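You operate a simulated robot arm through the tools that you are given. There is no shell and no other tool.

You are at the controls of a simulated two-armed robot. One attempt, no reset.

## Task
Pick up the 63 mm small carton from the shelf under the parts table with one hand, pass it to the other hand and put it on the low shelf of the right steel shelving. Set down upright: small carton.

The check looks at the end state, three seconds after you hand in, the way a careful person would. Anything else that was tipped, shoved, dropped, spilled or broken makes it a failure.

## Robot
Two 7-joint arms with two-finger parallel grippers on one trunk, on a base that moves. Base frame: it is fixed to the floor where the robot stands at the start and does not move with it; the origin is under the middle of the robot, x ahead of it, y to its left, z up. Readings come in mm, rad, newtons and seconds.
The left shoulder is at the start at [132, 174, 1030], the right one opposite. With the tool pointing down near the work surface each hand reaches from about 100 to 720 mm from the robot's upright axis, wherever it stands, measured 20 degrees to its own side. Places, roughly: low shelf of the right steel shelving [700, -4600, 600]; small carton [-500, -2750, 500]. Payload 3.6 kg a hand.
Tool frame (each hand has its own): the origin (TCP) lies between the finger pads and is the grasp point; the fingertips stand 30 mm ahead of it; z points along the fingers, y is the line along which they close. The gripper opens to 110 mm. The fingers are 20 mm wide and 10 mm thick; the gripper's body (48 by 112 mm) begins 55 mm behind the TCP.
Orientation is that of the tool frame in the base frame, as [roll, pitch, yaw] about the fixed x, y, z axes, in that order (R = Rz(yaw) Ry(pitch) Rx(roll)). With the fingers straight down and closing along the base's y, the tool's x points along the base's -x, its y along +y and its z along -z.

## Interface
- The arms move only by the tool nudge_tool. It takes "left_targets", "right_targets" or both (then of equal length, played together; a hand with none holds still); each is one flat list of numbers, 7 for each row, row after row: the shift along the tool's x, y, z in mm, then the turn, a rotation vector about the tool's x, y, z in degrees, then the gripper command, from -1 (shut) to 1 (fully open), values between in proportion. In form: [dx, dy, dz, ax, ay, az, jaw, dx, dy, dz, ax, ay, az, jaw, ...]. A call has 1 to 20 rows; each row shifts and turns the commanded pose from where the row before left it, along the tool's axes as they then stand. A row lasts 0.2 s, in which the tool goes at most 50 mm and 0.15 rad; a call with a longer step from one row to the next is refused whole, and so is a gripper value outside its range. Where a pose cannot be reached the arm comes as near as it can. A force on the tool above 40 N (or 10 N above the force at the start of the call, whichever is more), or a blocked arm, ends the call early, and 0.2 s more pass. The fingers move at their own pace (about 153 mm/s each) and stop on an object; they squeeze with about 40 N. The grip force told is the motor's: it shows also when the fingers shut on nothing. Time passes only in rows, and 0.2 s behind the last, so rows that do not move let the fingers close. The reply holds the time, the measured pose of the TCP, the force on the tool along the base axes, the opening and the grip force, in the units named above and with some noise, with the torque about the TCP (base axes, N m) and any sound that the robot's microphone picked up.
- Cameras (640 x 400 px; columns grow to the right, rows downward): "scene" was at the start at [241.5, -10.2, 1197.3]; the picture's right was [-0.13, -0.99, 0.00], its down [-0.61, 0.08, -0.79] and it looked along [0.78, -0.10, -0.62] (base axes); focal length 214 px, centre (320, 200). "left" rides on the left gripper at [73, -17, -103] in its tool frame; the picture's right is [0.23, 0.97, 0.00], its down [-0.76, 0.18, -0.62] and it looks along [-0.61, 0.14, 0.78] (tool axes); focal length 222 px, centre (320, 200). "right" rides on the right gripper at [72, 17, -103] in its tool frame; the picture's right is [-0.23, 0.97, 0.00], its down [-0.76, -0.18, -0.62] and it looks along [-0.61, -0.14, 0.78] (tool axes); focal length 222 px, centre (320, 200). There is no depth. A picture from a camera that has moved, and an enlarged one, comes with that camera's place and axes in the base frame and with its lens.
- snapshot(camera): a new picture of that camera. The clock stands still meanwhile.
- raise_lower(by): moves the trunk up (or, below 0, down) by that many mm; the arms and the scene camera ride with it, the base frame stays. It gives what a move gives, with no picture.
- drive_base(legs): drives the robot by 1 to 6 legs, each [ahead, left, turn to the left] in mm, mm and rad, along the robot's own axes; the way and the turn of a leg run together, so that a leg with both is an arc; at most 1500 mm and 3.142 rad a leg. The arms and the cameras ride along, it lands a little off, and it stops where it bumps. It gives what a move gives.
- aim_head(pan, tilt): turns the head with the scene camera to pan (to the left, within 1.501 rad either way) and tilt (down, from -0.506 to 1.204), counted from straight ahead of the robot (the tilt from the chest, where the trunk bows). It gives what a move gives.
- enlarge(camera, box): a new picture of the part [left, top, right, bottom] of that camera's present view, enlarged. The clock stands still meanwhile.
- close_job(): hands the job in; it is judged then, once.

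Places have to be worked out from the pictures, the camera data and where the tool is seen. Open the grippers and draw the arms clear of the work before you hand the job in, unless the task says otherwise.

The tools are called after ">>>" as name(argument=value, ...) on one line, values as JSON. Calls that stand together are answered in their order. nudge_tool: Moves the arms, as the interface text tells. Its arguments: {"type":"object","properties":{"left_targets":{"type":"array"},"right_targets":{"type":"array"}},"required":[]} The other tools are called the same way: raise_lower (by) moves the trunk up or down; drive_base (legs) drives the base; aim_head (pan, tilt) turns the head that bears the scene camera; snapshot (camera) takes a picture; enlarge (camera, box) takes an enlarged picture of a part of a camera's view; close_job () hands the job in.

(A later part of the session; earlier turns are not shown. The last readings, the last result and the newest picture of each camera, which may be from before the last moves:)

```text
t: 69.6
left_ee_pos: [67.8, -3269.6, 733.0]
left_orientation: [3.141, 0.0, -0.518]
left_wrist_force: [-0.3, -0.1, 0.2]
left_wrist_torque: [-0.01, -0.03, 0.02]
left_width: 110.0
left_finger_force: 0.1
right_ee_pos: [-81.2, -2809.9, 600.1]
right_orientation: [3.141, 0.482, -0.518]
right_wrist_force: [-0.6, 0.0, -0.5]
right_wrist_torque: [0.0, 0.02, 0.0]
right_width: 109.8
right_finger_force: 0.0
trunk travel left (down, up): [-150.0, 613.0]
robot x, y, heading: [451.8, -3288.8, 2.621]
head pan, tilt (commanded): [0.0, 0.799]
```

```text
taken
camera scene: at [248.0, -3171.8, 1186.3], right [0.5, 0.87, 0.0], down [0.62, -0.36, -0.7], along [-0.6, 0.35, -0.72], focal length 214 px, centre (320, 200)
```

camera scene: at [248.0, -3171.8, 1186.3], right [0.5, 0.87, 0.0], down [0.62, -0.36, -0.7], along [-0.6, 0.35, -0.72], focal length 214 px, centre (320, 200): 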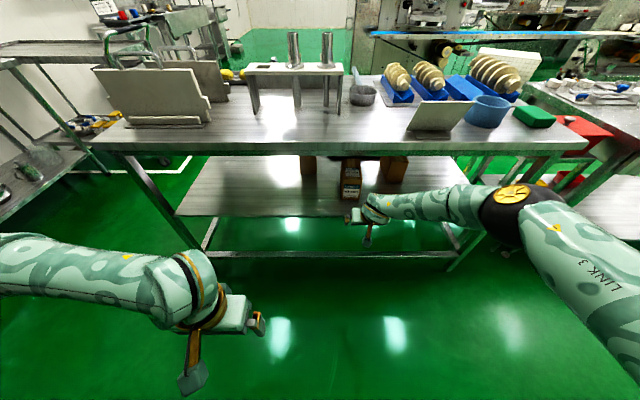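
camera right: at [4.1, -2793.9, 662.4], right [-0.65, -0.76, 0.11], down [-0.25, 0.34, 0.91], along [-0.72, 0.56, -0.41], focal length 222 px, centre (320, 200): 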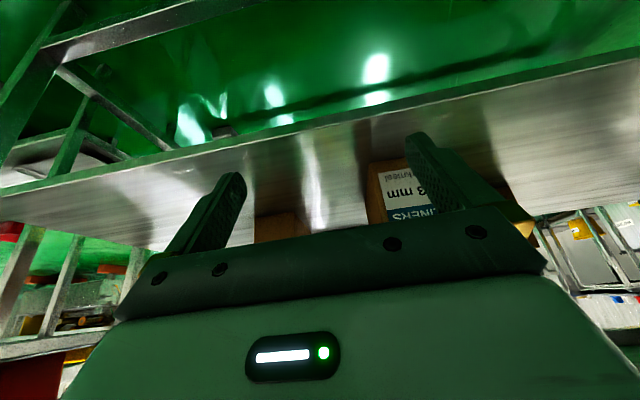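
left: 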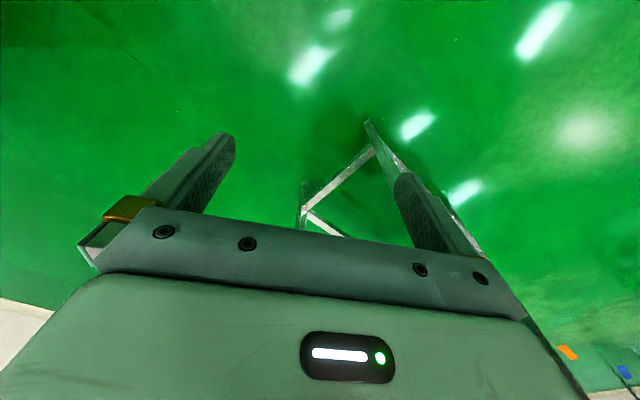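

The hand is now 702 mm out at z=600 and the elbow has come back. I try the tilt again here.

>>> nudge_tool(right_targets=[0, 0, 0, 0, -8, 0, 1, 0, 0, 0, 0, -8, 0, 1, 0, 0, 0, 0, -8, 0, 1, 0, 0, 0, 0, -8, 0, 1, 0, 0, 0, 0, 0, 0, 1])

>>> snapshot(camera="scene")

```text
t: 70.8
left_ee_pos: [68.5, -3270.8, 733.7]
left_orientation: [3.141, -0.001, -0.518]
left_wrist_force: [0.4, 0.8, 0.5]
left_wrist_torque: [-0.01, -0.02, 0.01]
left_width: 110.2
left_finger_force: 0.1
right_ee_pos: [-80.0, -2808.4, 601.2]
right_orientation: [3.14, 0.763, -0.517]
right_wrist_force: [0.0, 0.0, -0.4]
right_wrist_torque: [0.0, -0.02, -0.01]
right_width: 110.1
right_finger_force: 0.1
right hand out of reach, approached as far as the arm can: row 3, 4
trunk travel left (down, up): [-150.0, 613.0]
robot x, y, heading: [453.6, -3289.8, 2.627]
head pan, tilt (commanded): [0.0, 0.799]
```

```text
taken
camera scene: at [247.8, -3171.8, 1186.2], right [0.5, 0.87, 0.0], down [0.62, -0.36, -0.7], along [-0.6, 0.35, -0.72], focal length 214 px, centre (320, 200)
```

scene: 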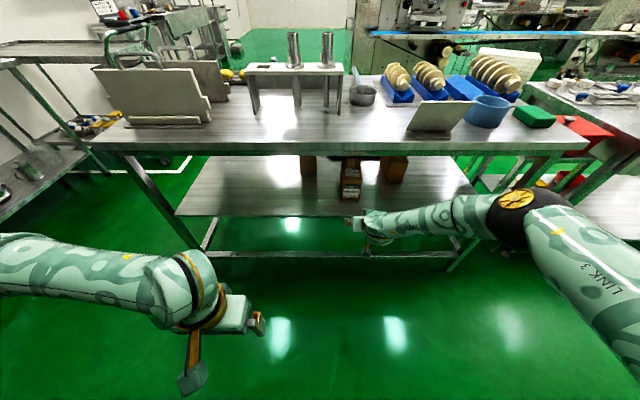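

The tilt reached 46° below horizontal. Extending further should straighten the arm and free the wrist, so I push 85 mm along the tool axis (in free air), then tilt a bit more.

>>> nudge_tool(right_targets=[0, 0, 42, 0, 0, 0, 1, 0, 0, 42, 0, 0, 0, 1, 0, 0, 0, 0, -8, 0, 1, 0, 0, 0, 0, -8, 0, 1, 0, 0, 0, 0, 0, 0, 1])

>>> snapshot(camera="scene")

>>> snapshot(camera="right")

```text
t: 72.0
left_ee_pos: [67.7, -3269.6, 734.4]
left_orientation: [3.141, -0.002, -0.519]
left_wrist_force: [-0.2, -0.3, -0.2]
left_wrist_torque: [0.02, -0.01, -0.02]
left_width: 110.3
left_finger_force: 0.0
right_ee_pos: [-126.3, -2786.9, 553.8]
right_orientation: [-3.122, 0.988, -0.512]
right_wrist_force: [-0.5, -0.4, -0.2]
right_wrist_torque: [0.02, 0.0, -0.01]
right_width: 110.3
right_finger_force: 0.1
right hand out of reach, approached as far as the arm can: row 2, 3
trunk travel left (down, up): [-150.0, 613.0]
robot x, y, heading: [452.1, -3289.0, 2.621]
head pan, tilt (commanded): [0.0, 0.799]
```

```text
taken
camera scene: at [247.8, -3171.6, 1186.2], right [0.5, 0.87, 0.0], down [0.62, -0.36, -0.7], along [-0.6, 0.35, -0.72], focal length 214 px, centre (320, 200)
```

scene: 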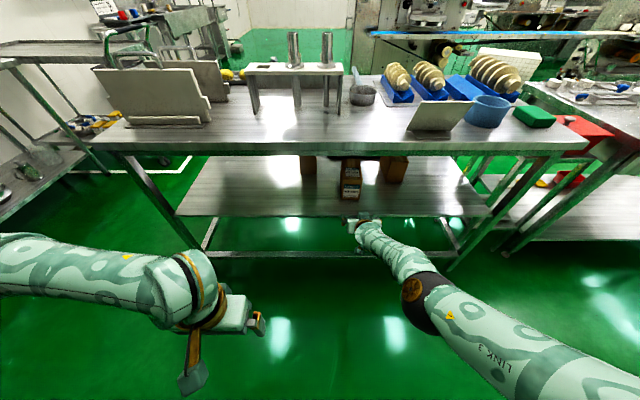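

```text
taken
camera right: at [-25.9, -2865.1, 550.0], right [-0.6, -0.78, 0.18], down [0.17, 0.09, 0.98], along [-0.78, 0.62, 0.08], focal length 222 px, centre (320, 200)
```

right: 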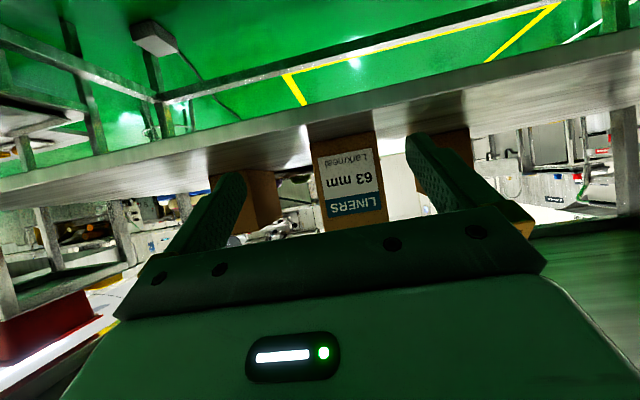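

The arm is now nicely stretched with the elbow low, tool 33° below horizontal, and the carton lies between the fingers in the hand camera (seen upside down). I enlarge this view to measure it.

>>> enlarge(camera="right", box=[240, 90, 440, 215])

>>> enlarge(camera="scene", box=[280, 140, 440, 240])

```text
3.20 times, centred on (340, 152) of right
camera zoom: at [-25.9, -2865.1, 550.0], right [-0.6, -0.78, 0.18], down [0.17, 0.09, 0.98], along [-0.78, 0.62, 0.08], focal length 711 px, centre (256, 352)
```

zoom: 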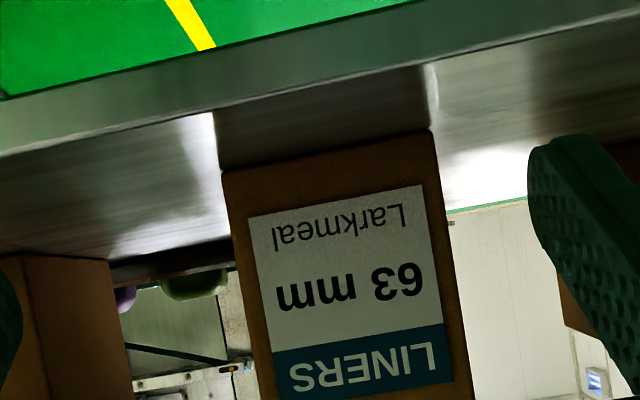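

```text
4.00 times, centred on (360, 190) of scene
camera zoom: at [247.8, -3171.6, 1186.2], right [0.5, 0.87, 0.0], down [0.62, -0.36, -0.7], along [-0.6, 0.35, -0.72], focal length 858 px, centre (160, 240)
```

zoom: 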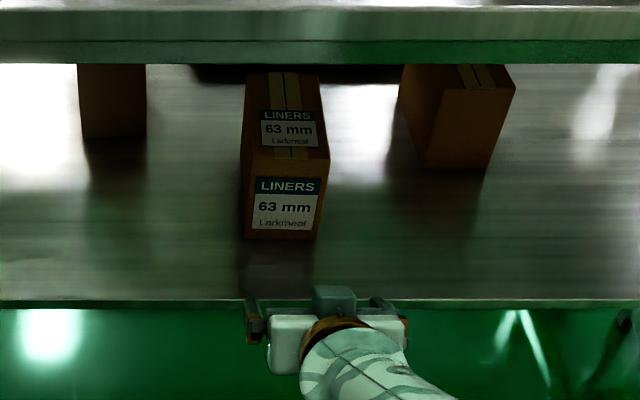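

Combining the hand and scene views: carton front centre ≈ (−253, −2733), base z≈508, size about 81 wide × 143 deep × 120 high, turned ~4° clockwise to my heading. I raise the hand 35 mm, then move the base so the hand lines up with the carton's axis about 80 mm short of it.

>>> nudge_tool(right_targets=[-14.5, 0, -9.5, -0.5, 0, 0, 1, -14.5, 0, -9.5, -0.5, 0, 0, 1, 0, 0, 0, 0, 0, 0, 1])

>>> drive_base(legs=[[40, 80, -0.075]])

>>> snapshot(camera="right")

>>> enlarge(camera="scene", box=[280, 140, 440, 240])

```text
t: 72.8
left_ee_pos: [68.7, -3270.1, 734.3]
left_orientation: [3.141, -0.002, -0.518]
left_wrist_force: [0.5, 0.3, 0.4]
left_wrist_torque: [0.03, -0.03, 0.01]
left_width: 109.9
left_finger_force: 0.0
right_ee_pos: [-143.6, -2780.5, 575.7]
right_orientation: [-3.139, 0.988, -0.51]
right_wrist_force: [0.3, -0.2, 0.0]
right_wrist_torque: [0.01, 0.02, 0.01]
right_width: 109.9
right_finger_force: 0.1
right hand out of reach, approached as far as the arm can: row 1, 2
trunk travel left (down, up): [-150.0, 613.0]
robot x, y, heading: [453.0, -3287.1, 2.621]
head pan, tilt (commanded): [0.0, 0.799]
```

```text
t: 73.9
left_ee_pos: [-6.0, -3288.7, 733.3]
left_orientation: [-3.14, -0.001, -0.592]
left_wrist_force: [0.3, 0.4, 0.0]
left_wrist_torque: [0.02, -0.02, -0.03]
left_width: 110.4
left_finger_force: 0.0
right_ee_pos: [-181.5, -2785.9, 574.3]
right_orientation: [-3.138, 0.987, -0.585]
right_wrist_force: [1.3, -0.1, -0.4]
right_wrist_torque: [0.01, 0.02, -0.02]
right_width: 110.0
right_finger_force: 0.0
trunk travel left (down, up): [-150.0, 613.0]
robot x, y, heading: [374.7, -3337.7, 2.55]
head pan, tilt (commanded): [0.0, 0.799]
```

```text
taken
camera right: at [-84.7, -2869.6, 572.1], right [-0.64, -0.74, 0.19], down [0.18, 0.09, 0.98], along [-0.74, 0.67, 0.08], focal length 222 px, centre (320, 200)
```

right: 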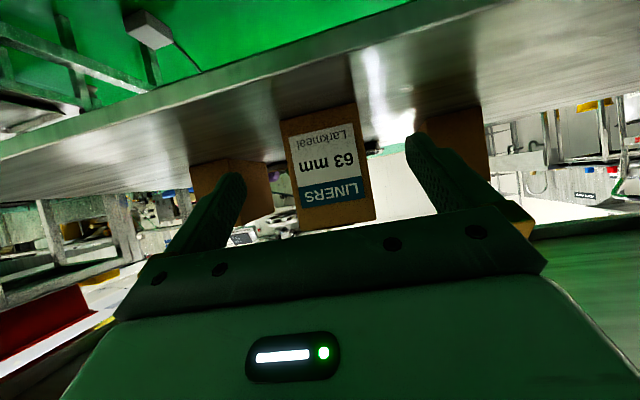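

```text
4.00 times, centred on (360, 190) of scene
camera zoom: at [179.8, -3203.8, 1186.1], right [0.56, 0.83, 0.0], down [0.6, -0.4, -0.7], along [-0.58, 0.39, -0.72], focal length 858 px, centre (160, 240)
```

zoom: 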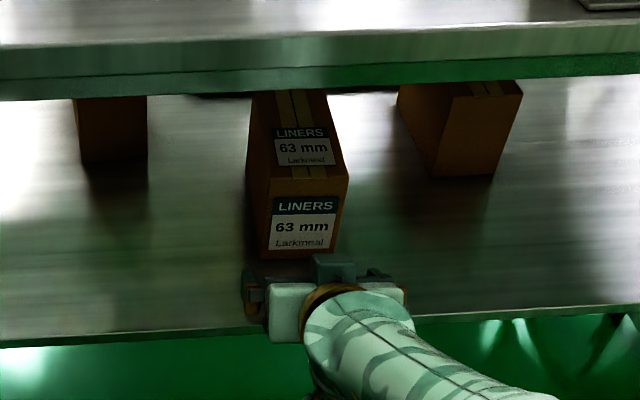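

Both views now agree: front face centre (−265, −2726), base z≈503, top z≈620, width ≈76 mm; the tool line passes within 4 mm of it and within 1–2° in yaw, TCP 102 mm short of the face. I drive in 80 mm and check before the last stretch.

>>> drive_base(legs=[[80, -4, 0.01]])

>>> snapshot(camera="right")

>>> snapshot(camera="scene")

```text
t: 74.9
left_ee_pos: [-71.5, -3244.3, 734.1]
left_orientation: [3.14, -0.001, -0.584]
left_wrist_force: [0.4, -0.9, -0.7]
left_wrist_torque: [-0.03, 0.0, 0.01]
left_width: 110.1
left_finger_force: 0.0
right_ee_pos: [-251.0, -2741.9, 574.4]
right_orientation: [-3.138, 0.986, -0.576]
right_wrist_force: [0.5, -0.4, -0.6]
right_wrist_torque: [0.0, 0.01, -0.01]
right_width: 109.9
right_finger_force: 0.0
trunk travel left (down, up): [-150.0, 613.0]
robot x, y, heading: [312.2, -3287.7, 2.558]
head pan, tilt (commanded): [0.0, 0.799]
```

```text
taken
camera right: at [-153.3, -2826.0, 571.7], right [-0.64, -0.75, 0.19], down [0.18, 0.09, 0.98], along [-0.75, 0.66, 0.07], focal length 222 px, centre (320, 200)
```

right: 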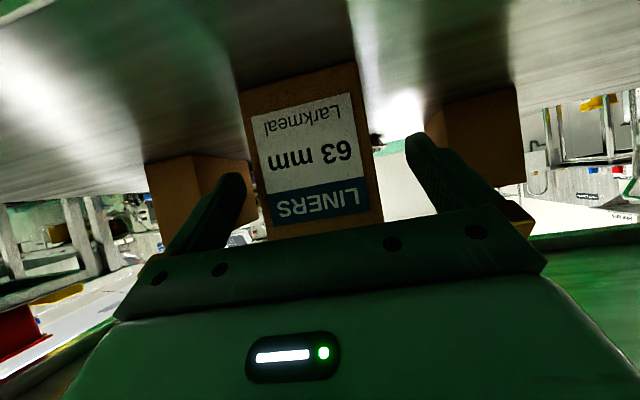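

```text
taken
camera scene: at [114.4, -3157.1, 1185.9], right [0.55, 0.83, 0.0], down [0.6, -0.4, -0.7], along [-0.58, 0.38, -0.72], focal length 214 px, centre (320, 200)
```

scene: 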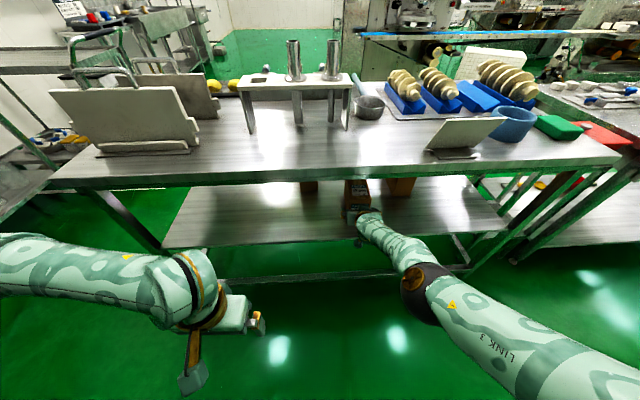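

The fingers are about to straddle the carton; it sits ~5 mm to the robot's right of the tool axis and the face is ~20 mm ahead of the TCP. I drive in the last 50 mm with a 5 mm right correction.

>>> drive_base(legs=[[50, -5, 0.01]])

>>> snapshot(camera="right")

>>> enlarge(camera="scene", box=[290, 150, 450, 250])

```text
t: 75.9
left_ee_pos: [-109.6, -3215.7, 733.2]
left_orientation: [-3.141, -0.002, -0.574]
left_wrist_force: [0.6, -0.1, 1.4]
left_wrist_torque: [0.04, -0.02, 0.0]
left_width: 109.7
left_finger_force: 0.0
right_ee_pos: [-294.5, -2716.4, 575.3]
right_orientation: [-3.141, 0.986, -0.569]
right_wrist_force: [0.4, 0.0, -0.5]
right_wrist_torque: [0.0, -0.03, -0.03]
right_width: 110.1
right_finger_force: 0.1
trunk travel left (down, up): [-150.0, 613.0]
robot x, y, heading: [270.6, -3254.5, 2.565]
head pan, tilt (commanded): [0.0, 0.799]
```

```text
taken
camera right: at [-196.2, -2798.7, 571.6], right [-0.63, -0.75, 0.19], down [0.18, 0.1, 0.98], along [-0.75, 0.65, 0.07], focal length 222 px, centre (320, 200)
```

right: 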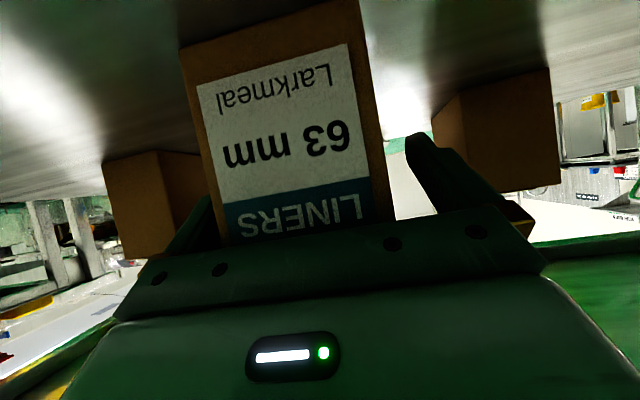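

```text
4.00 times, centred on (370, 200) of scene
camera zoom: at [74.4, -3127.4, 1185.9], right [0.54, 0.84, 0.0], down [0.6, -0.39, -0.7], along [-0.58, 0.38, -0.72], focal length 858 px, centre (120, 200)
```

zoom: 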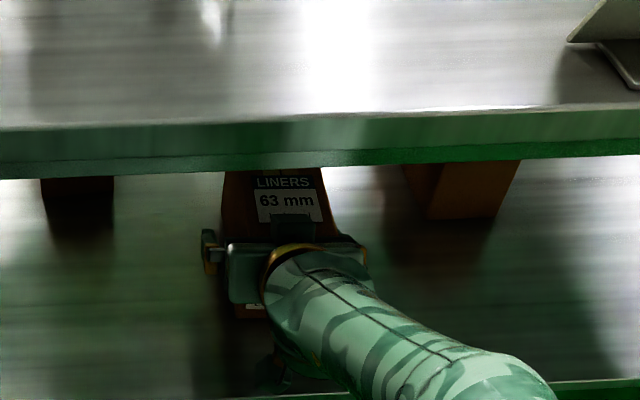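

Now the TCP is 30 mm inside the front face; the carton is ~8 mm off-centre to the robot's right. I centre with the base, then close the gripper.

>>> drive_base(legs=[[0, -8, 0]])

>>> snapshot(camera="right")

```text
t: 76.6
left_ee_pos: [-105.2, -3209.1, 733.9]
left_orientation: [3.141, -0.004, -0.573]
left_wrist_force: [-0.2, -0.2, 0.3]
left_wrist_torque: [-0.03, -0.01, 0.05]
left_width: 109.9
left_finger_force: 0.0
right_ee_pos: [-288.7, -2709.1, 576.2]
right_orientation: [-3.139, 0.989, -0.567]
right_wrist_force: [-0.1, 0.1, 0.1]
right_wrist_torque: [-0.02, 0.03, 0.03]
right_width: 109.9
right_finger_force: 0.0
trunk travel left (down, up): [-150.0, 613.0]
robot x, y, heading: [276.7, -3251.0, 2.565]
head pan, tilt (commanded): [0.0, 0.799]
```

```text
taken
camera right: at [-191.3, -2792.0, 572.3], right [-0.63, -0.75, 0.19], down [0.18, 0.09, 0.98], along [-0.75, 0.65, 0.08], focal length 222 px, centre (320, 200)
```

right: 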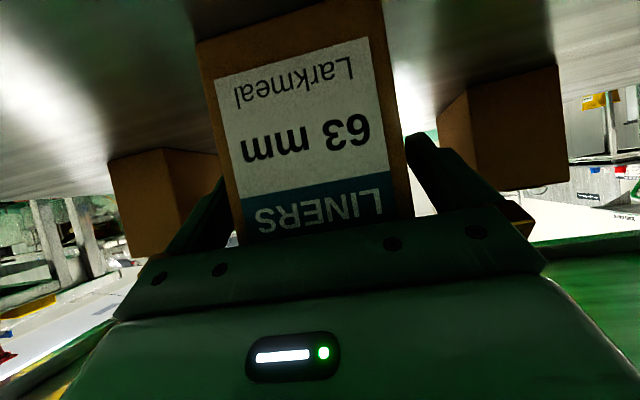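

The carton is now centred between the fingers. I close the right gripper.

>>> nudge_tool(right_targets=[0, 0, 0, 0, 0, 0, -1, 0, 0, 0, 0, 0, 0, -1, 0, 0, 0, 0, 0, 0, -1, 0, 0, 0, 0, 0, 0, -1])

>>> snapshot(camera="right")

```text
t: 77.6
left_ee_pos: [-104.7, -3209.2, 732.7]
left_orientation: [-3.141, 0.0, -0.575]
left_wrist_force: [0.0, 0.4, -1.1]
left_wrist_torque: [-0.01, -0.03, -0.02]
left_width: 109.9
left_finger_force: 0.1
right_ee_pos: [-289.9, -2710.4, 575.4]
right_orientation: [-3.14, 0.988, -0.568]
right_wrist_force: [-0.7, -1.2, 0.4]
right_wrist_torque: [-0.26, 0.1, 0.07]
right_width: 81.6
right_finger_force: 39.7
trunk travel left (down, up): [-150.0, 613.0]
robot x, y, heading: [275.0, -3251.4, 2.563]
head pan, tilt (commanded): [0.0, 0.799]
```

```text
taken
camera right: at [-191.5, -2792.4, 572.4], right [-0.63, -0.75, 0.19], down [0.18, 0.09, 0.98], along [-0.75, 0.65, 0.08], focal length 222 px, centre (320, 200)
```

right: 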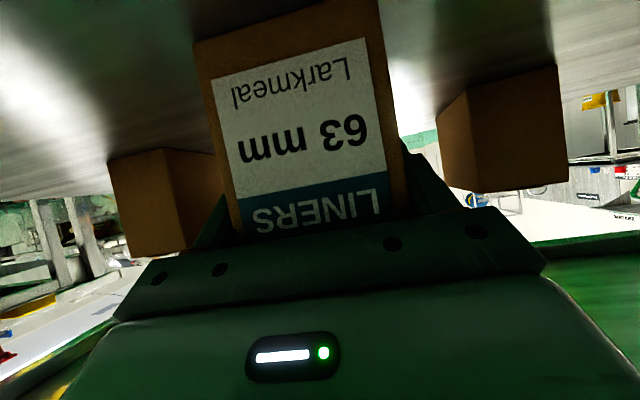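

Gripped: 81.6 mm wide at ~40 N. I lift a little with the trunk and read the load.

>>> raise_lower(by=25)

>>> snapshot(camera="right")

>>> enlarge(camera="scene", box=[290, 150, 450, 250])

```text
t: 78.3
left_ee_pos: [-105.6, -3209.0, 757.1]
left_orientation: [3.141, -0.001, -0.574]
left_wrist_force: [0.2, 0.5, -1.1]
left_wrist_torque: [-0.02, -0.01, 0.01]
left_width: 109.9
left_finger_force: 0.2
right_ee_pos: [-289.9, -2708.7, 615.6]
right_orientation: [-3.141, 1.01, -0.569]
right_wrist_force: [-0.7, 0.2, -2.9]
right_wrist_torque: [-0.08, -0.11, -0.05]
right_width: 81.8
right_finger_force: 40.3
trunk travel left (down, up): [-175.0, 588.0]
robot x, y, heading: [279.5, -3247.8, 2.566]
head pan, tilt (commanded): [0.0, 0.799]
```

```text
taken
camera right: at [-193.0, -2790.5, 609.2], right [-0.63, -0.76, 0.19], down [0.2, 0.08, 0.98], along [-0.75, 0.65, 0.1], focal length 222 px, centre (320, 200)
```

right: 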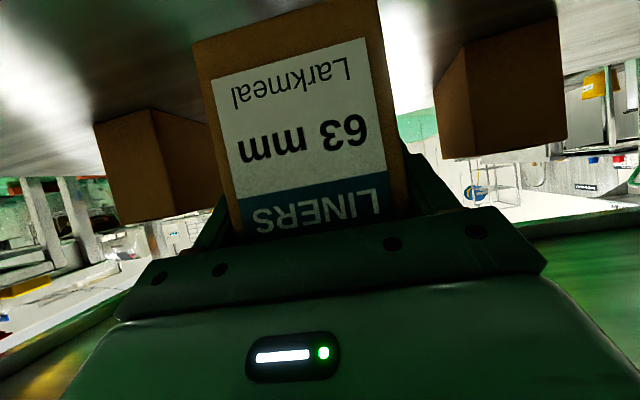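

```text
4.00 times, centred on (370, 200) of scene
camera zoom: at [90.7, -3128.2, 1212.2], right [0.54, 0.84, 0.0], down [0.6, -0.39, -0.7], along [-0.58, 0.38, -0.72], focal length 858 px, centre (120, 200)
```

zoom: 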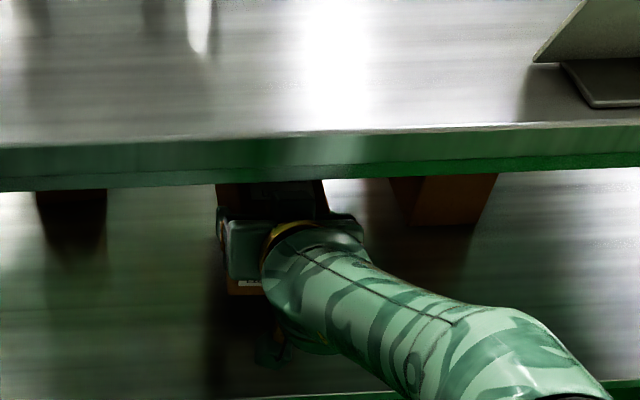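

The carton is lifted clear (about 0.3 kg, wrist force −2.9 N, pose level within 1°). I back the base straight out from under the table.

>>> drive_base(legs=[[-150, 0, 0], [-180, 0, 0]])

>>> snapshot(camera="scene")

>>> snapshot(camera="right")

```text
t: 80.8
left_ee_pos: [175.8, -3390.6, 758.6]
left_orientation: [-3.141, 0.0, -0.579]
left_wrist_force: [-1.1, -0.4, -0.2]
left_wrist_torque: [0.01, 0.0, 0.02]
left_width: 110.1
left_finger_force: 0.0
right_ee_pos: [-9.6, -2889.5, 617.6]
right_orientation: [-3.141, 1.012, -0.573]
right_wrist_force: [0.0, -1.2, -2.3]
right_wrist_torque: [-0.06, -0.09, 0.01]
right_width: 81.7
right_finger_force: 40.0
trunk travel left (down, up): [-175.0, 588.0]
robot x, y, heading: [557.8, -3434.7, 2.56]
head pan, tilt (commanded): [0.0, 0.799]
```

```text
taken
camera scene: at [372.8, -3311.4, 1212.8], right [0.55, 0.84, 0.0], down [0.6, -0.39, -0.7], along [-0.58, 0.38, -0.72], focal length 214 px, centre (320, 200)
```

scene: 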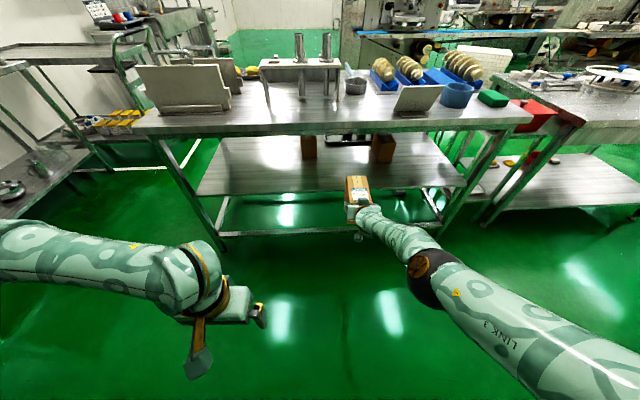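

```text
taken
camera right: at [88.7, -2972.2, 610.9], right [-0.63, -0.75, 0.19], down [0.2, 0.08, 0.98], along [-0.75, 0.65, 0.1], focal length 222 px, centre (320, 200)
```

right: 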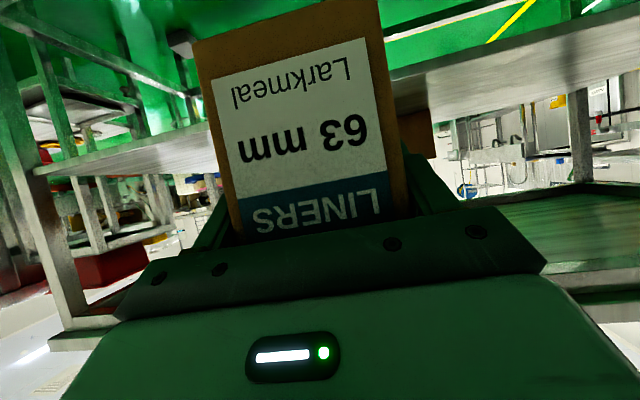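

The carton is free of the table and held steady. For the handover I turn the right hand gradually to point to my left while drawing it in and up, keeping the carton level; first half now.

>>> nudge_tool(right_targets=[6.6, 9.5, -30.7, -6.78, 0, -4.24, -1, 5.7, 13.5, -29.3, -6.78, 0, -4.24, -1, 4.6, 17.3, -27.5, -6.78, 0, -4.24, -1, 0, 0, 0, 0, 0, 0, -1])

>>> snapshot(camera="scene")

```text
t: 81.8
left_ee_pos: [176.0, -3389.2, 757.8]
left_orientation: [-3.14, -0.002, -0.578]
left_wrist_force: [-0.2, -0.2, 0.0]
left_wrist_torque: [-0.02, -0.03, -0.03]
left_width: 110.1
left_finger_force: 0.1
right_ee_pos: [-28.5, -2949.3, 608.6]
right_orientation: [3.136, 0.982, -0.243]
right_wrist_force: [-0.6, -0.7, -3.0]
right_wrist_torque: [-0.01, -0.12, -0.02]
right_width: 81.8
right_finger_force: 40.0
right hand out of reach, approached as far as the arm can: row 1, 2, 3
trunk travel left (down, up): [-175.0, 588.0]
robot x, y, heading: [558.1, -3431.9, 2.568]
head pan, tilt (commanded): [0.0, 0.799]
```

```text
taken
camera scene: at [372.1, -3310.9, 1212.6], right [0.55, 0.84, 0.0], down [0.6, -0.39, -0.7], along [-0.58, 0.38, -0.72], focal length 214 px, centre (320, 200)
```

scene: 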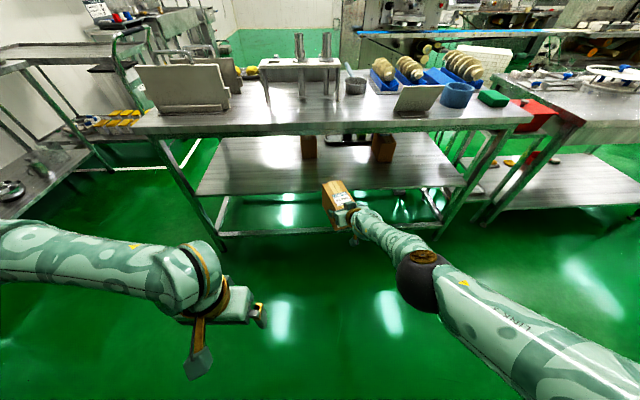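

The turn works but raising/drawing in was limited. I test a pure retraction (no rise) to see what the arm allows.

>>> nudge_tool(right_targets=[21, 13, -31.4, 0, 0, 0, -1, 21, 13, -31.4, 0, 0, 0, -1, 21, 13, -31.4, 0, 0, 0, -1, 0, 0, 0, 0, 0, 0, -1])

>>> snapshot(camera="scene")

```text
t: 82.8
left_ee_pos: [176.1, -3390.6, 757.5]
left_orientation: [3.142, -0.002, -0.579]
left_wrist_force: [-0.3, 0.1, 0.1]
left_wrist_torque: [0.03, -0.01, -0.01]
left_width: 110.2
left_finger_force: 0.1
right_ee_pos: [-0.3, -2994.9, 556.9]
right_orientation: [3.137, 0.983, -0.246]
right_wrist_force: [-0.8, -0.4, -1.5]
right_wrist_torque: [-0.04, -0.11, -0.02]
right_width: 81.9
right_finger_force: 40.5
right hand out of reach, approached as far as the arm can: row 1, 2, 3
trunk travel left (down, up): [-175.0, 588.0]
robot x, y, heading: [558.4, -3432.8, 2.567]
head pan, tilt (commanded): [0.0, 0.799]
```

```text
taken
camera scene: at [372.1, -3310.8, 1212.6], right [0.55, 0.84, 0.0], down [0.6, -0.39, -0.7], along [-0.58, 0.38, -0.72], focal length 214 px, centre (320, 200)
```

scene: 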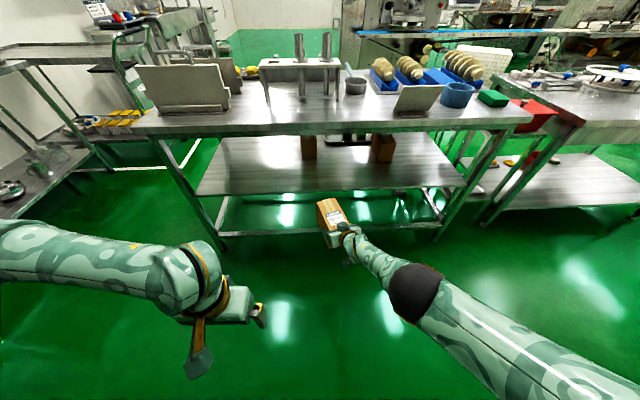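

The arm has become straight and is stuck on that limit. Bending the elbow should move the hand leftward and turn it left, so I command exactly that (left, slightly in, yaw left) to break out of it.

>>> nudge_tool(right_targets=[3, 40, -6, -6.6, 0, -4.4, -1, -2, 40, 4, -6.6, 0, -4.4, -1, -3, 40, 6, -6.6, 0, -4.4, -1, -6, 38, 9, -6.6, 0, -4.4, -1, 0, 0, 0, 0, 0, 0, -1])

>>> snapshot(camera="scene")

```text
t: 84.0
left_ee_pos: [174.7, -3390.7, 758.5]
left_orientation: [-3.141, -0.002, -0.577]
left_wrist_force: [0.4, -0.5, -0.2]
left_wrist_torque: [-0.02, 0.02, 0.01]
left_width: 110.2
left_finger_force: 0.0
right_ee_pos: [-32.2, -3170.0, 578.0]
right_orientation: [3.138, 0.984, 0.311]
right_wrist_force: [-0.5, 0.4, -4.4]
right_wrist_torque: [0.06, -0.18, -0.01]
right_width: 81.8
right_finger_force: 39.5
right hand out of reach, approached as far as the arm can: row 1, 3, 4
trunk travel left (down, up): [-175.0, 588.0]
robot x, y, heading: [556.3, -3434.0, 2.56]
head pan, tilt (commanded): [0.0, 0.799]
```

```text
taken
camera scene: at [372.0, -3311.1, 1212.5], right [0.55, 0.84, 0.0], down [0.6, -0.39, -0.7], along [-0.58, 0.38, -0.72], focal length 214 px, centre (320, 200)
```

scene: 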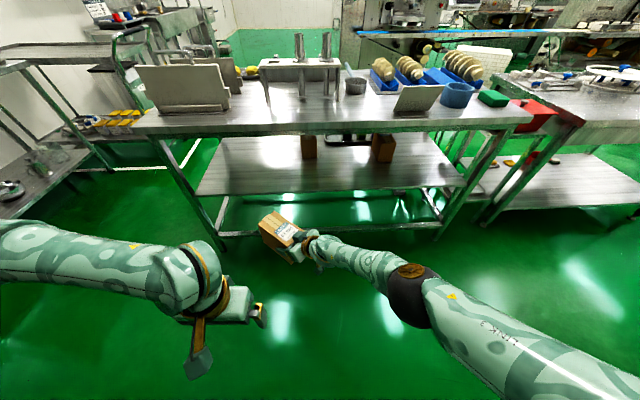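

The elbow is bending now and the hand is turned 51° left. I keep turning and draw the hand in and back toward the middle.

>>> nudge_tool(right_targets=[24.9, 11.1, -37.6, -6.5, 0, -4.3, -1, 23.8, 17.1, -35.9, -6.5, 0, -4.3, -1, 22.3, 22.9, -33.7, -6.5, 0, -4.3, -1, 0, 0, 0, 0, 0, 0, -1])

>>> snapshot(camera="scene")

```text
t: 85.0
left_ee_pos: [175.6, -3391.8, 757.8]
left_orientation: [-3.14, -0.001, -0.578]
left_wrist_force: [0.8, 0.2, 0.4]
left_wrist_torque: [0.0, -0.01, 0.0]
left_width: 110.0
left_finger_force: 0.0
right_ee_pos: [106.8, -3160.3, 578.7]
right_orientation: [3.136, 0.985, 0.717]
right_wrist_force: [0.2, 0.0, -3.5]
right_wrist_torque: [0.09, -0.12, 0.03]
right_width: 81.8
right_finger_force: 39.8
trunk travel left (down, up): [-175.0, 588.0]
robot x, y, heading: [559.2, -3434.9, 2.563]
head pan, tilt (commanded): [0.0, 0.799]
```

```text
taken
camera scene: at [372.0, -3311.1, 1212.6], right [0.55, 0.84, 0.0], down [0.6, -0.39, -0.7], along [-0.58, 0.38, -0.72], focal length 214 px, centre (320, 200)
```

scene: 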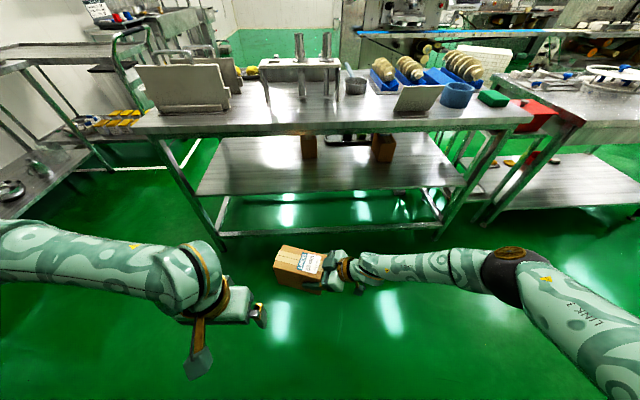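

Fully free now: hand at 529 mm ahead, 17 mm left, turned 74° left. I complete the turn to 90° and centre it.

>>> nudge_tool(right_targets=[20.5, 28.1, -30.8, -6.5, 0, -4.3, -1, 18.1, 32.9, -27.2, -6.5, 0, -4.3, -1, 0, 0, 0, 0, 0, 0, -1])

>>> snapshot(camera="scene")

```text
t: 85.8
left_ee_pos: [175.6, -3391.5, 758.3]
left_orientation: [3.141, -0.002, -0.578]
left_wrist_force: [-0.5, 0.0, 0.4]
left_wrist_torque: [0.01, -0.01, 0.0]
left_width: 110.0
left_finger_force: 0.1
right_ee_pos: [197.0, -3152.0, 578.5]
right_orientation: [3.134, 0.986, 0.987]
right_wrist_force: [-0.3, -0.1, -3.4]
right_wrist_torque: [0.14, -0.09, -0.02]
right_width: 81.8
right_finger_force: 40.4
trunk travel left (down, up): [-175.0, 588.0]
robot x, y, heading: [555.1, -3434.4, 2.56]
head pan, tilt (commanded): [0.0, 0.799]
```

```text
taken
camera scene: at [372.1, -3311.1, 1212.6], right [0.55, 0.84, 0.0], down [0.6, -0.39, -0.7], along [-0.58, 0.38, -0.72], focal length 214 px, centre (320, 200)
```

scene: 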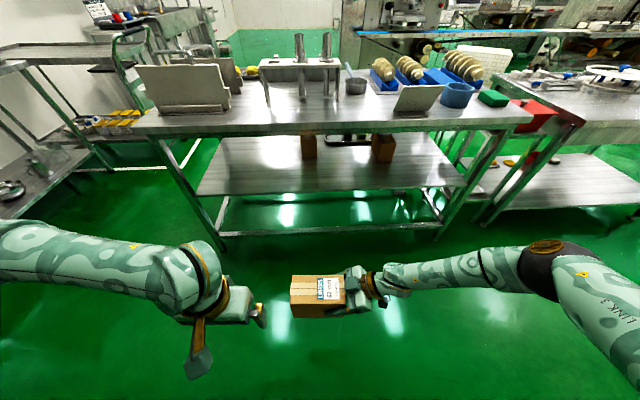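

Right hand is in handover position: (454, −39, 578) in robot axes, pointing left with the carton level. Now the left hand: move out a bit to the left-front and start yawing it (tool still down).

>>> nudge_tool(left_targets=[-37, 20, 7, 0, 0, 0, 1, -37, 20, 7, 0, 0, 0, 1, -37, 20, 7, 0, 0, 0, 1, 0, 0, 0, 0, 0, 8, 1, 0, 0, 0, 0, 0, 8, 1, 0, 0, 0, 0, 0, 8, 1, 0, 0, 0, 0, 0, 8, 1, 0, 0, 0, 0, 0, 8, 1, 0, 0, 0, 0, 0, 0, 1])

>>> snapshot(camera="scene")

```text
t: 87.8
left_ee_pos: [49.2, -3380.5, 738.0]
left_orientation: [3.14, -0.001, -1.277]
left_wrist_force: [-0.6, 0.0, 0.7]
left_wrist_torque: [0.0, 0.0, 0.0]
left_width: 110.0
left_finger_force: 0.1
right_ee_pos: [196.2, -3150.7, 579.1]
right_orientation: [3.135, 0.984, 0.988]
right_wrist_force: [-0.3, 0.4, -2.7]
right_wrist_torque: [0.14, -0.07, -0.02]
right_width: 82.1
right_finger_force: 39.9
trunk travel left (down, up): [-175.0, 588.0]
robot x, y, heading: [560.1, -3434.0, 2.562]
head pan, tilt (commanded): [0.0, 0.799]
```

```text
taken
camera scene: at [372.2, -3311.1, 1212.6], right [0.55, 0.84, 0.0], down [0.6, -0.39, -0.7], along [-0.58, 0.38, -0.72], focal length 214 px, centre (320, 200)
```

scene: 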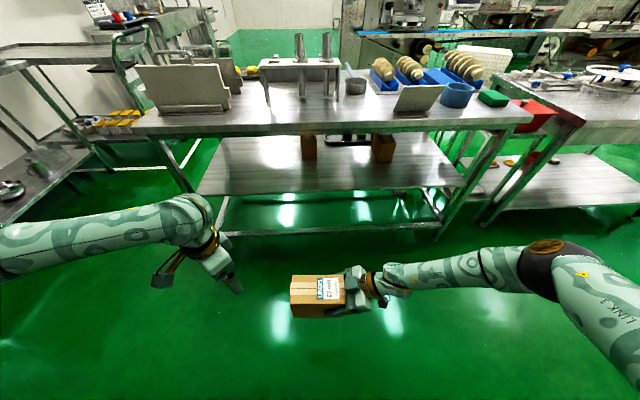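

Works without limits. I continue yawing the left hand to −90° and begin tilting it toward the carton.

>>> nudge_tool(left_targets=[0, 0, 0, 0, 0, 8.3, 1, 0, 0, 0, 0, 0, 8.3, 1, 0, 0, 0, 0, 0, 8.3, 1, 0, 0, 0, 0, 0, 8.3, 1, 0, 0, 0, 0, 0, 8.3, 1, 0, 0, 0, 0, 0, 8.3, 1, 0, 0, 0, 0, -8, 0, 1, 0, 0, 0, 0, -8, 0, 1, 0, 0, 0, 0, -8, 0, 1, 0, 0, 0, 0, 0, 0, 1])

>>> snapshot(camera="scene")

```text
t: 90.0
left_ee_pos: [49.3, -3381.2, 737.6]
left_orientation: [-3.14, 0.422, -2.145]
left_wrist_force: [-0.4, 0.0, 0.1]
left_wrist_torque: [0.01, 0.02, 0.0]
left_width: 110.0
left_finger_force: 0.2
right_ee_pos: [196.7, -3151.6, 579.3]
right_orientation: [3.135, 0.983, 0.989]
right_wrist_force: [-0.4, 0.1, -3.1]
right_wrist_torque: [0.11, -0.09, -0.01]
right_width: 81.8
right_finger_force: 39.9
trunk travel left (down, up): [-175.0, 588.0]
robot x, y, heading: [554.2, -3434.1, 2.56]
head pan, tilt (commanded): [0.0, 0.799]
```

```text
taken
camera scene: at [372.2, -3311.1, 1212.6], right [0.55, 0.84, 0.0], down [0.6, -0.39, -0.7], along [-0.58, 0.38, -0.72], focal length 214 px, centre (320, 200)
```

scene: 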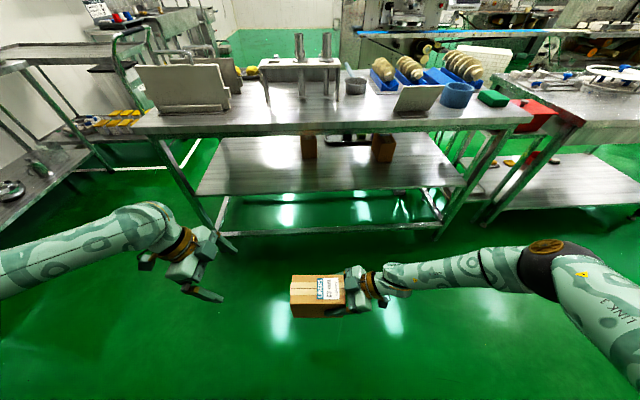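

Left hand is at −90° heading and 66° down. I finish the tilt to ~34° and bring it down level with the carton, about 90 mm short of its free end.

>>> nudge_tool(left_targets=[0, 0, 0, 0, -8, 0, 1, 0, 0, 0, 0, -8, 0, 1, 0, 0, 0, 0, -8, 0, 1, 0, 0, 0, 0, -8, 0, 1, 20.9, -0.75, 35.2, 0, 0, 0, 1, 20.9, -0.75, 35.2, 0, 0, 0, 1, 20.9, -0.75, 35.2, 0, 0, 0, 1, 20.9, -0.75, 35.2, 0, 0, 0, 1, 0, 0, 0, 0, 0, 0, 1])

>>> snapshot(camera="scene")

>>> snapshot(camera="left")

```text
t: 92.0
left_ee_pos: [88.2, -3327.0, 590.0]
left_orientation: [-3.14, 0.977, -2.144]
left_wrist_force: [-0.2, -0.2, -0.2]
left_wrist_torque: [0.02, -0.03, 0.01]
left_width: 109.9
left_finger_force: 0.2
right_ee_pos: [196.6, -3151.6, 578.8]
right_orientation: [3.137, 0.984, 0.988]
right_wrist_force: [-0.7, -0.1, -3.5]
right_wrist_torque: [0.12, -0.05, 0.0]
right_width: 81.8
right_finger_force: 40.0
trunk travel left (down, up): [-175.0, 588.0]
robot x, y, heading: [557.5, -3432.3, 2.564]
head pan, tilt (commanded): [0.0, 0.799]
```

```text
taken
camera scene: at [372.3, -3311.2, 1212.7], right [0.55, 0.84, 0.0], down [0.6, -0.39, -0.7], along [-0.58, 0.38, -0.72], focal length 214 px, centre (320, 200)
```

scene: 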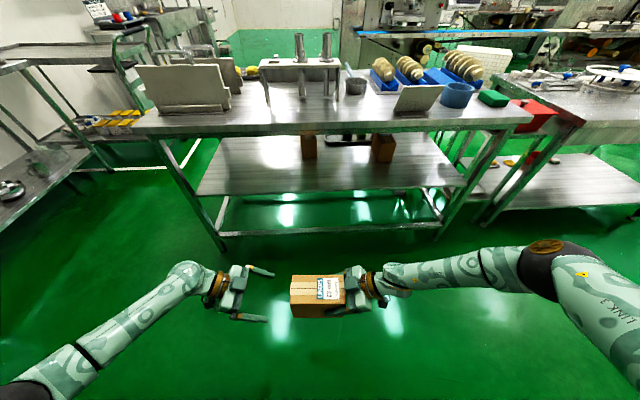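

```text
taken
camera left: at [34.8, -3442.0, 588.3], right [-0.89, 0.42, -0.19], down [-0.2, 0.02, 0.98], along [0.42, 0.91, 0.07], focal length 222 px, centre (320, 200)
```

left: 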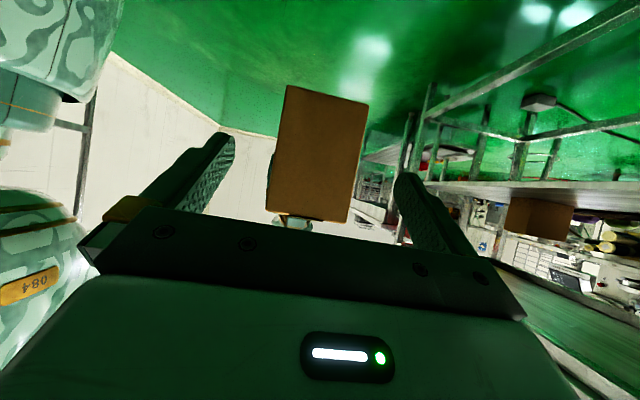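

The left hand faces the carton's free end: face centred within ~3 mm, about 93 mm ahead of the left TCP, headings antiparallel within 0.6°. I advance the left hand horizontally in two stages.

>>> nudge_tool(left_targets=[-17.6, 1.5, 26.1, 0, 0, 0, 1, -17.6, 1.5, 26.1, 0, 0, 0, 1, 0, 0, 0, 0, 0, 0, 1])

>>> snapshot(camera="left")

>>> enlarge(camera="scene", box=[180, 220, 420, 370])

```text
t: 92.8
left_ee_pos: [120.6, -3272.7, 589.0]
left_orientation: [-3.14, 0.977, -2.144]
left_wrist_force: [0.0, 0.0, 0.9]
left_wrist_torque: [0.03, 0.01, 0.04]
left_width: 110.2
left_finger_force: 0.1
right_ee_pos: [196.1, -3151.6, 578.8]
right_orientation: [3.134, 0.984, 0.989]
right_wrist_force: [0.5, 0.3, -3.3]
right_wrist_torque: [0.13, -0.09, 0.02]
right_width: 81.5
right_finger_force: 40.5
trunk travel left (down, up): [-175.0, 588.0]
robot x, y, heading: [560.7, -3432.6, 2.566]
head pan, tilt (commanded): [0.0, 0.799]
```

```text
taken
camera left: at [67.2, -3387.7, 587.2], right [-0.89, 0.42, -0.19], down [-0.2, 0.02, 0.98], along [0.42, 0.91, 0.07], focal length 222 px, centre (320, 200)
```

left: 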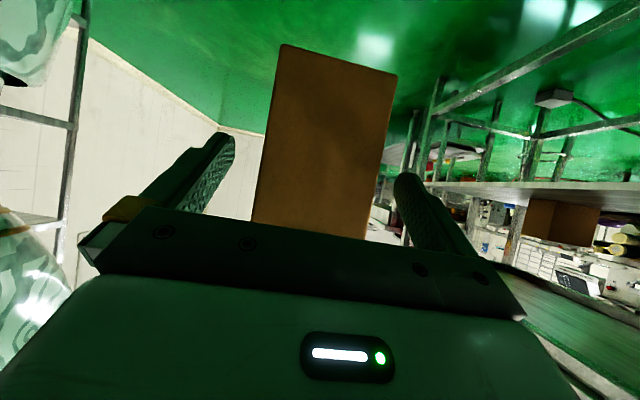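

```text
2.67 times, centred on (300, 295) of scene
camera zoom: at [372.2, -3311.1, 1212.6], right [0.55, 0.84, 0.0], down [0.6, -0.39, -0.7], along [-0.58, 0.38, -0.72], focal length 572 px, centre (373, -53)
```

zoom: 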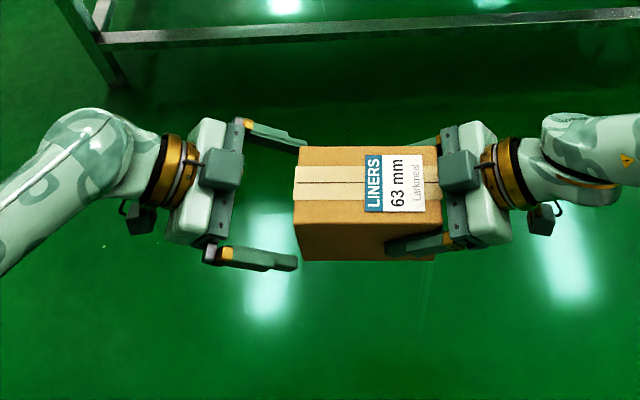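

Alignment is within 1 mm and the free end is 30 mm ahead of the left TCP. I advance another 62 mm so the fingers straddle the end, then close the left gripper while the right still holds.

>>> nudge_tool(left_targets=[-17.4, 0, 25.8, 0, 0, 0, 1, -17.4, 0, 25.8, 0, 0, 0, 1, 0, 0, 0, 0, 0, 0, 1])

>>> snapshot(camera="left")

>>> enlarge(camera="scene", box=[180, 220, 420, 370])

```text
t: 93.6
left_ee_pos: [154.0, -3217.2, 588.5]
left_orientation: [-3.141, 0.976, -2.145]
left_wrist_force: [0.4, 0.5, -0.1]
left_wrist_torque: [-0.01, 0.0, -0.02]
left_width: 110.0
left_finger_force: 0.1
right_ee_pos: [196.3, -3151.6, 578.6]
right_orientation: [3.134, 0.985, 0.987]
right_wrist_force: [-0.6, -0.6, -2.4]
right_wrist_torque: [0.08, -0.09, -0.02]
right_width: 81.7
right_finger_force: 39.8
trunk travel left (down, up): [-175.0, 588.0]
robot x, y, heading: [556.2, -3430.9, 2.565]
head pan, tilt (commanded): [0.0, 0.799]
```

```text
taken
camera left: at [101.8, -3332.6, 587.0], right [-0.89, 0.42, -0.19], down [-0.2, 0.02, 0.98], along [0.42, 0.91, 0.07], focal length 222 px, centre (320, 200)
```

left: 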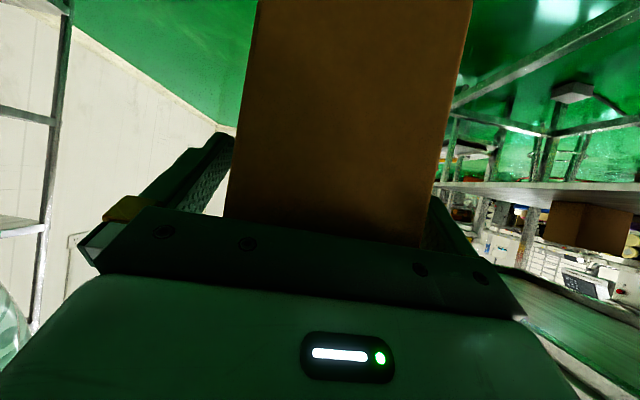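

```text
2.67 times, centred on (300, 295) of scene
camera zoom: at [372.2, -3311.1, 1212.6], right [0.55, 0.84, 0.0], down [0.6, -0.39, -0.7], along [-0.58, 0.38, -0.72], focal length 572 px, centre (373, -53)
```

zoom: 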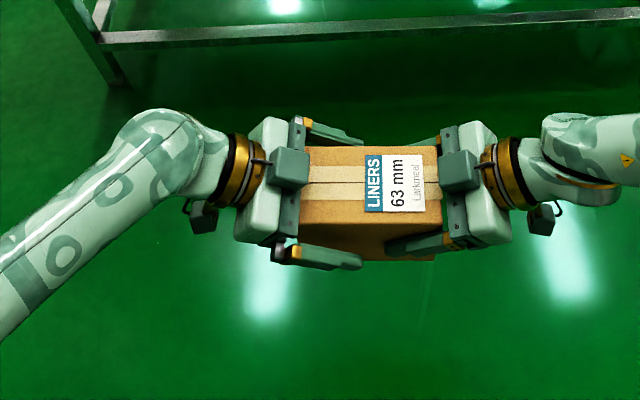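

The left fingers straddle the carton's end, 78 mm from the right TCP, centred. I close the left gripper.

>>> nudge_tool(left_targets=[0, 0, 0, 0, 0, 0, -1, 0, 0, 0, 0, 0, 0, -1, 0, 0, 0, 0, 0, 0, -1, 0, 0, 0, 0, 0, 0, -1], right_targets=[0, 0, 0, 0, 0, 0, -1, 0, 0, 0, 0, 0, 0, -1, 0, 0, 0, 0, 0, 0, -1, 0, 0, 0, 0, 0, 0, -1])

>>> enlarge(camera="scene", box=[180, 220, 420, 370])

```text
t: 94.6
left_ee_pos: [154.7, -3217.3, 589.4]
left_orientation: [-3.14, 0.978, -2.141]
left_wrist_force: [-4.0, 2.7, -0.6]
left_wrist_torque: [-0.43, -0.47, -0.39]
left_width: 81.7
left_finger_force: 40.2
right_ee_pos: [196.3, -3152.7, 580.0]
right_orientation: [3.136, 0.985, 0.99]
right_wrist_force: [4.3, -3.2, -2.5]
right_wrist_torque: [0.56, 0.51, 0.82]
right_width: 82.0
right_finger_force: 40.2
trunk travel left (down, up): [-175.0, 588.0]
robot x, y, heading: [557.4, -3432.7, 2.566]
head pan, tilt (commanded): [0.0, 0.799]
```

```text
2.67 times, centred on (300, 295) of scene
camera zoom: at [372.3, -3311.0, 1212.6], right [0.55, 0.84, 0.0], down [0.6, -0.39, -0.7], along [-0.58, 0.38, -0.72], focal length 572 px, centre (373, -53)
```

zoom: 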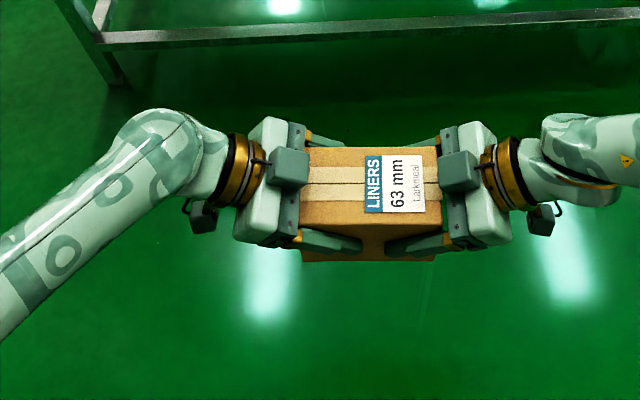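

Both hands grip the carton (left 81.7 mm at 40 N). I open the right gripper and let it settle.

>>> nudge_tool(right_targets=[0, 0, 0, 0, 0, 0, 1, 0, 0, 0, 0, 0, 0, 1, 0, 0, 0, 0, 0, 0, 1], left_targets=[0, 0, 0, 0, 0, 0, -1, 0, 0, 0, 0, 0, 0, -1, 0, 0, 0, 0, 0, 0, -1])

>>> enlarge(camera="scene", box=[180, 220, 420, 370])

>>> snapshot(camera="right")

```text
t: 95.4
left_ee_pos: [155.4, -3216.6, 588.6]
left_orientation: [-3.14, 0.975, -2.145]
left_wrist_force: [0.0, 0.4, -0.3]
left_wrist_torque: [-0.12, 0.04, -0.01]
left_width: 81.7
left_finger_force: 39.5
right_ee_pos: [196.6, -3151.4, 578.3]
right_orientation: [3.134, 0.984, 0.985]
right_wrist_force: [0.3, -0.2, 0.0]
right_wrist_torque: [-0.03, -0.04, -0.01]
right_width: 110.0
right_finger_force: 0.0
trunk travel left (down, up): [-175.0, 588.0]
robot x, y, heading: [559.8, -3430.7, 2.568]
head pan, tilt (commanded): [0.0, 0.799]
```

```text
2.67 times, centred on (300, 295) of scene
camera zoom: at [372.3, -3311.0, 1212.6], right [0.55, 0.84, 0.0], down [0.6, -0.39, -0.7], along [-0.58, 0.38, -0.72], focal length 572 px, centre (373, -53)
```

zoom: 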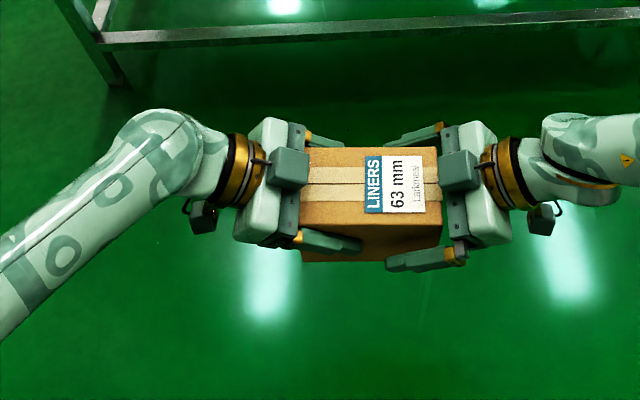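

```text
taken
camera right: at [280.1, -3055.4, 575.9], right [0.75, -0.64, 0.19], down [-0.1, 0.18, 0.98], along [-0.66, -0.75, 0.07], focal length 222 px, centre (320, 200)
```

right: 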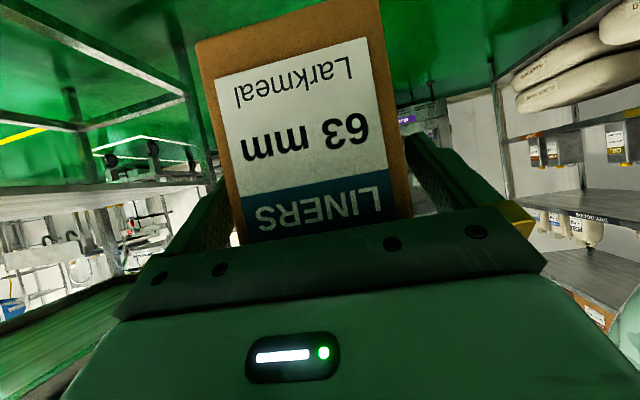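

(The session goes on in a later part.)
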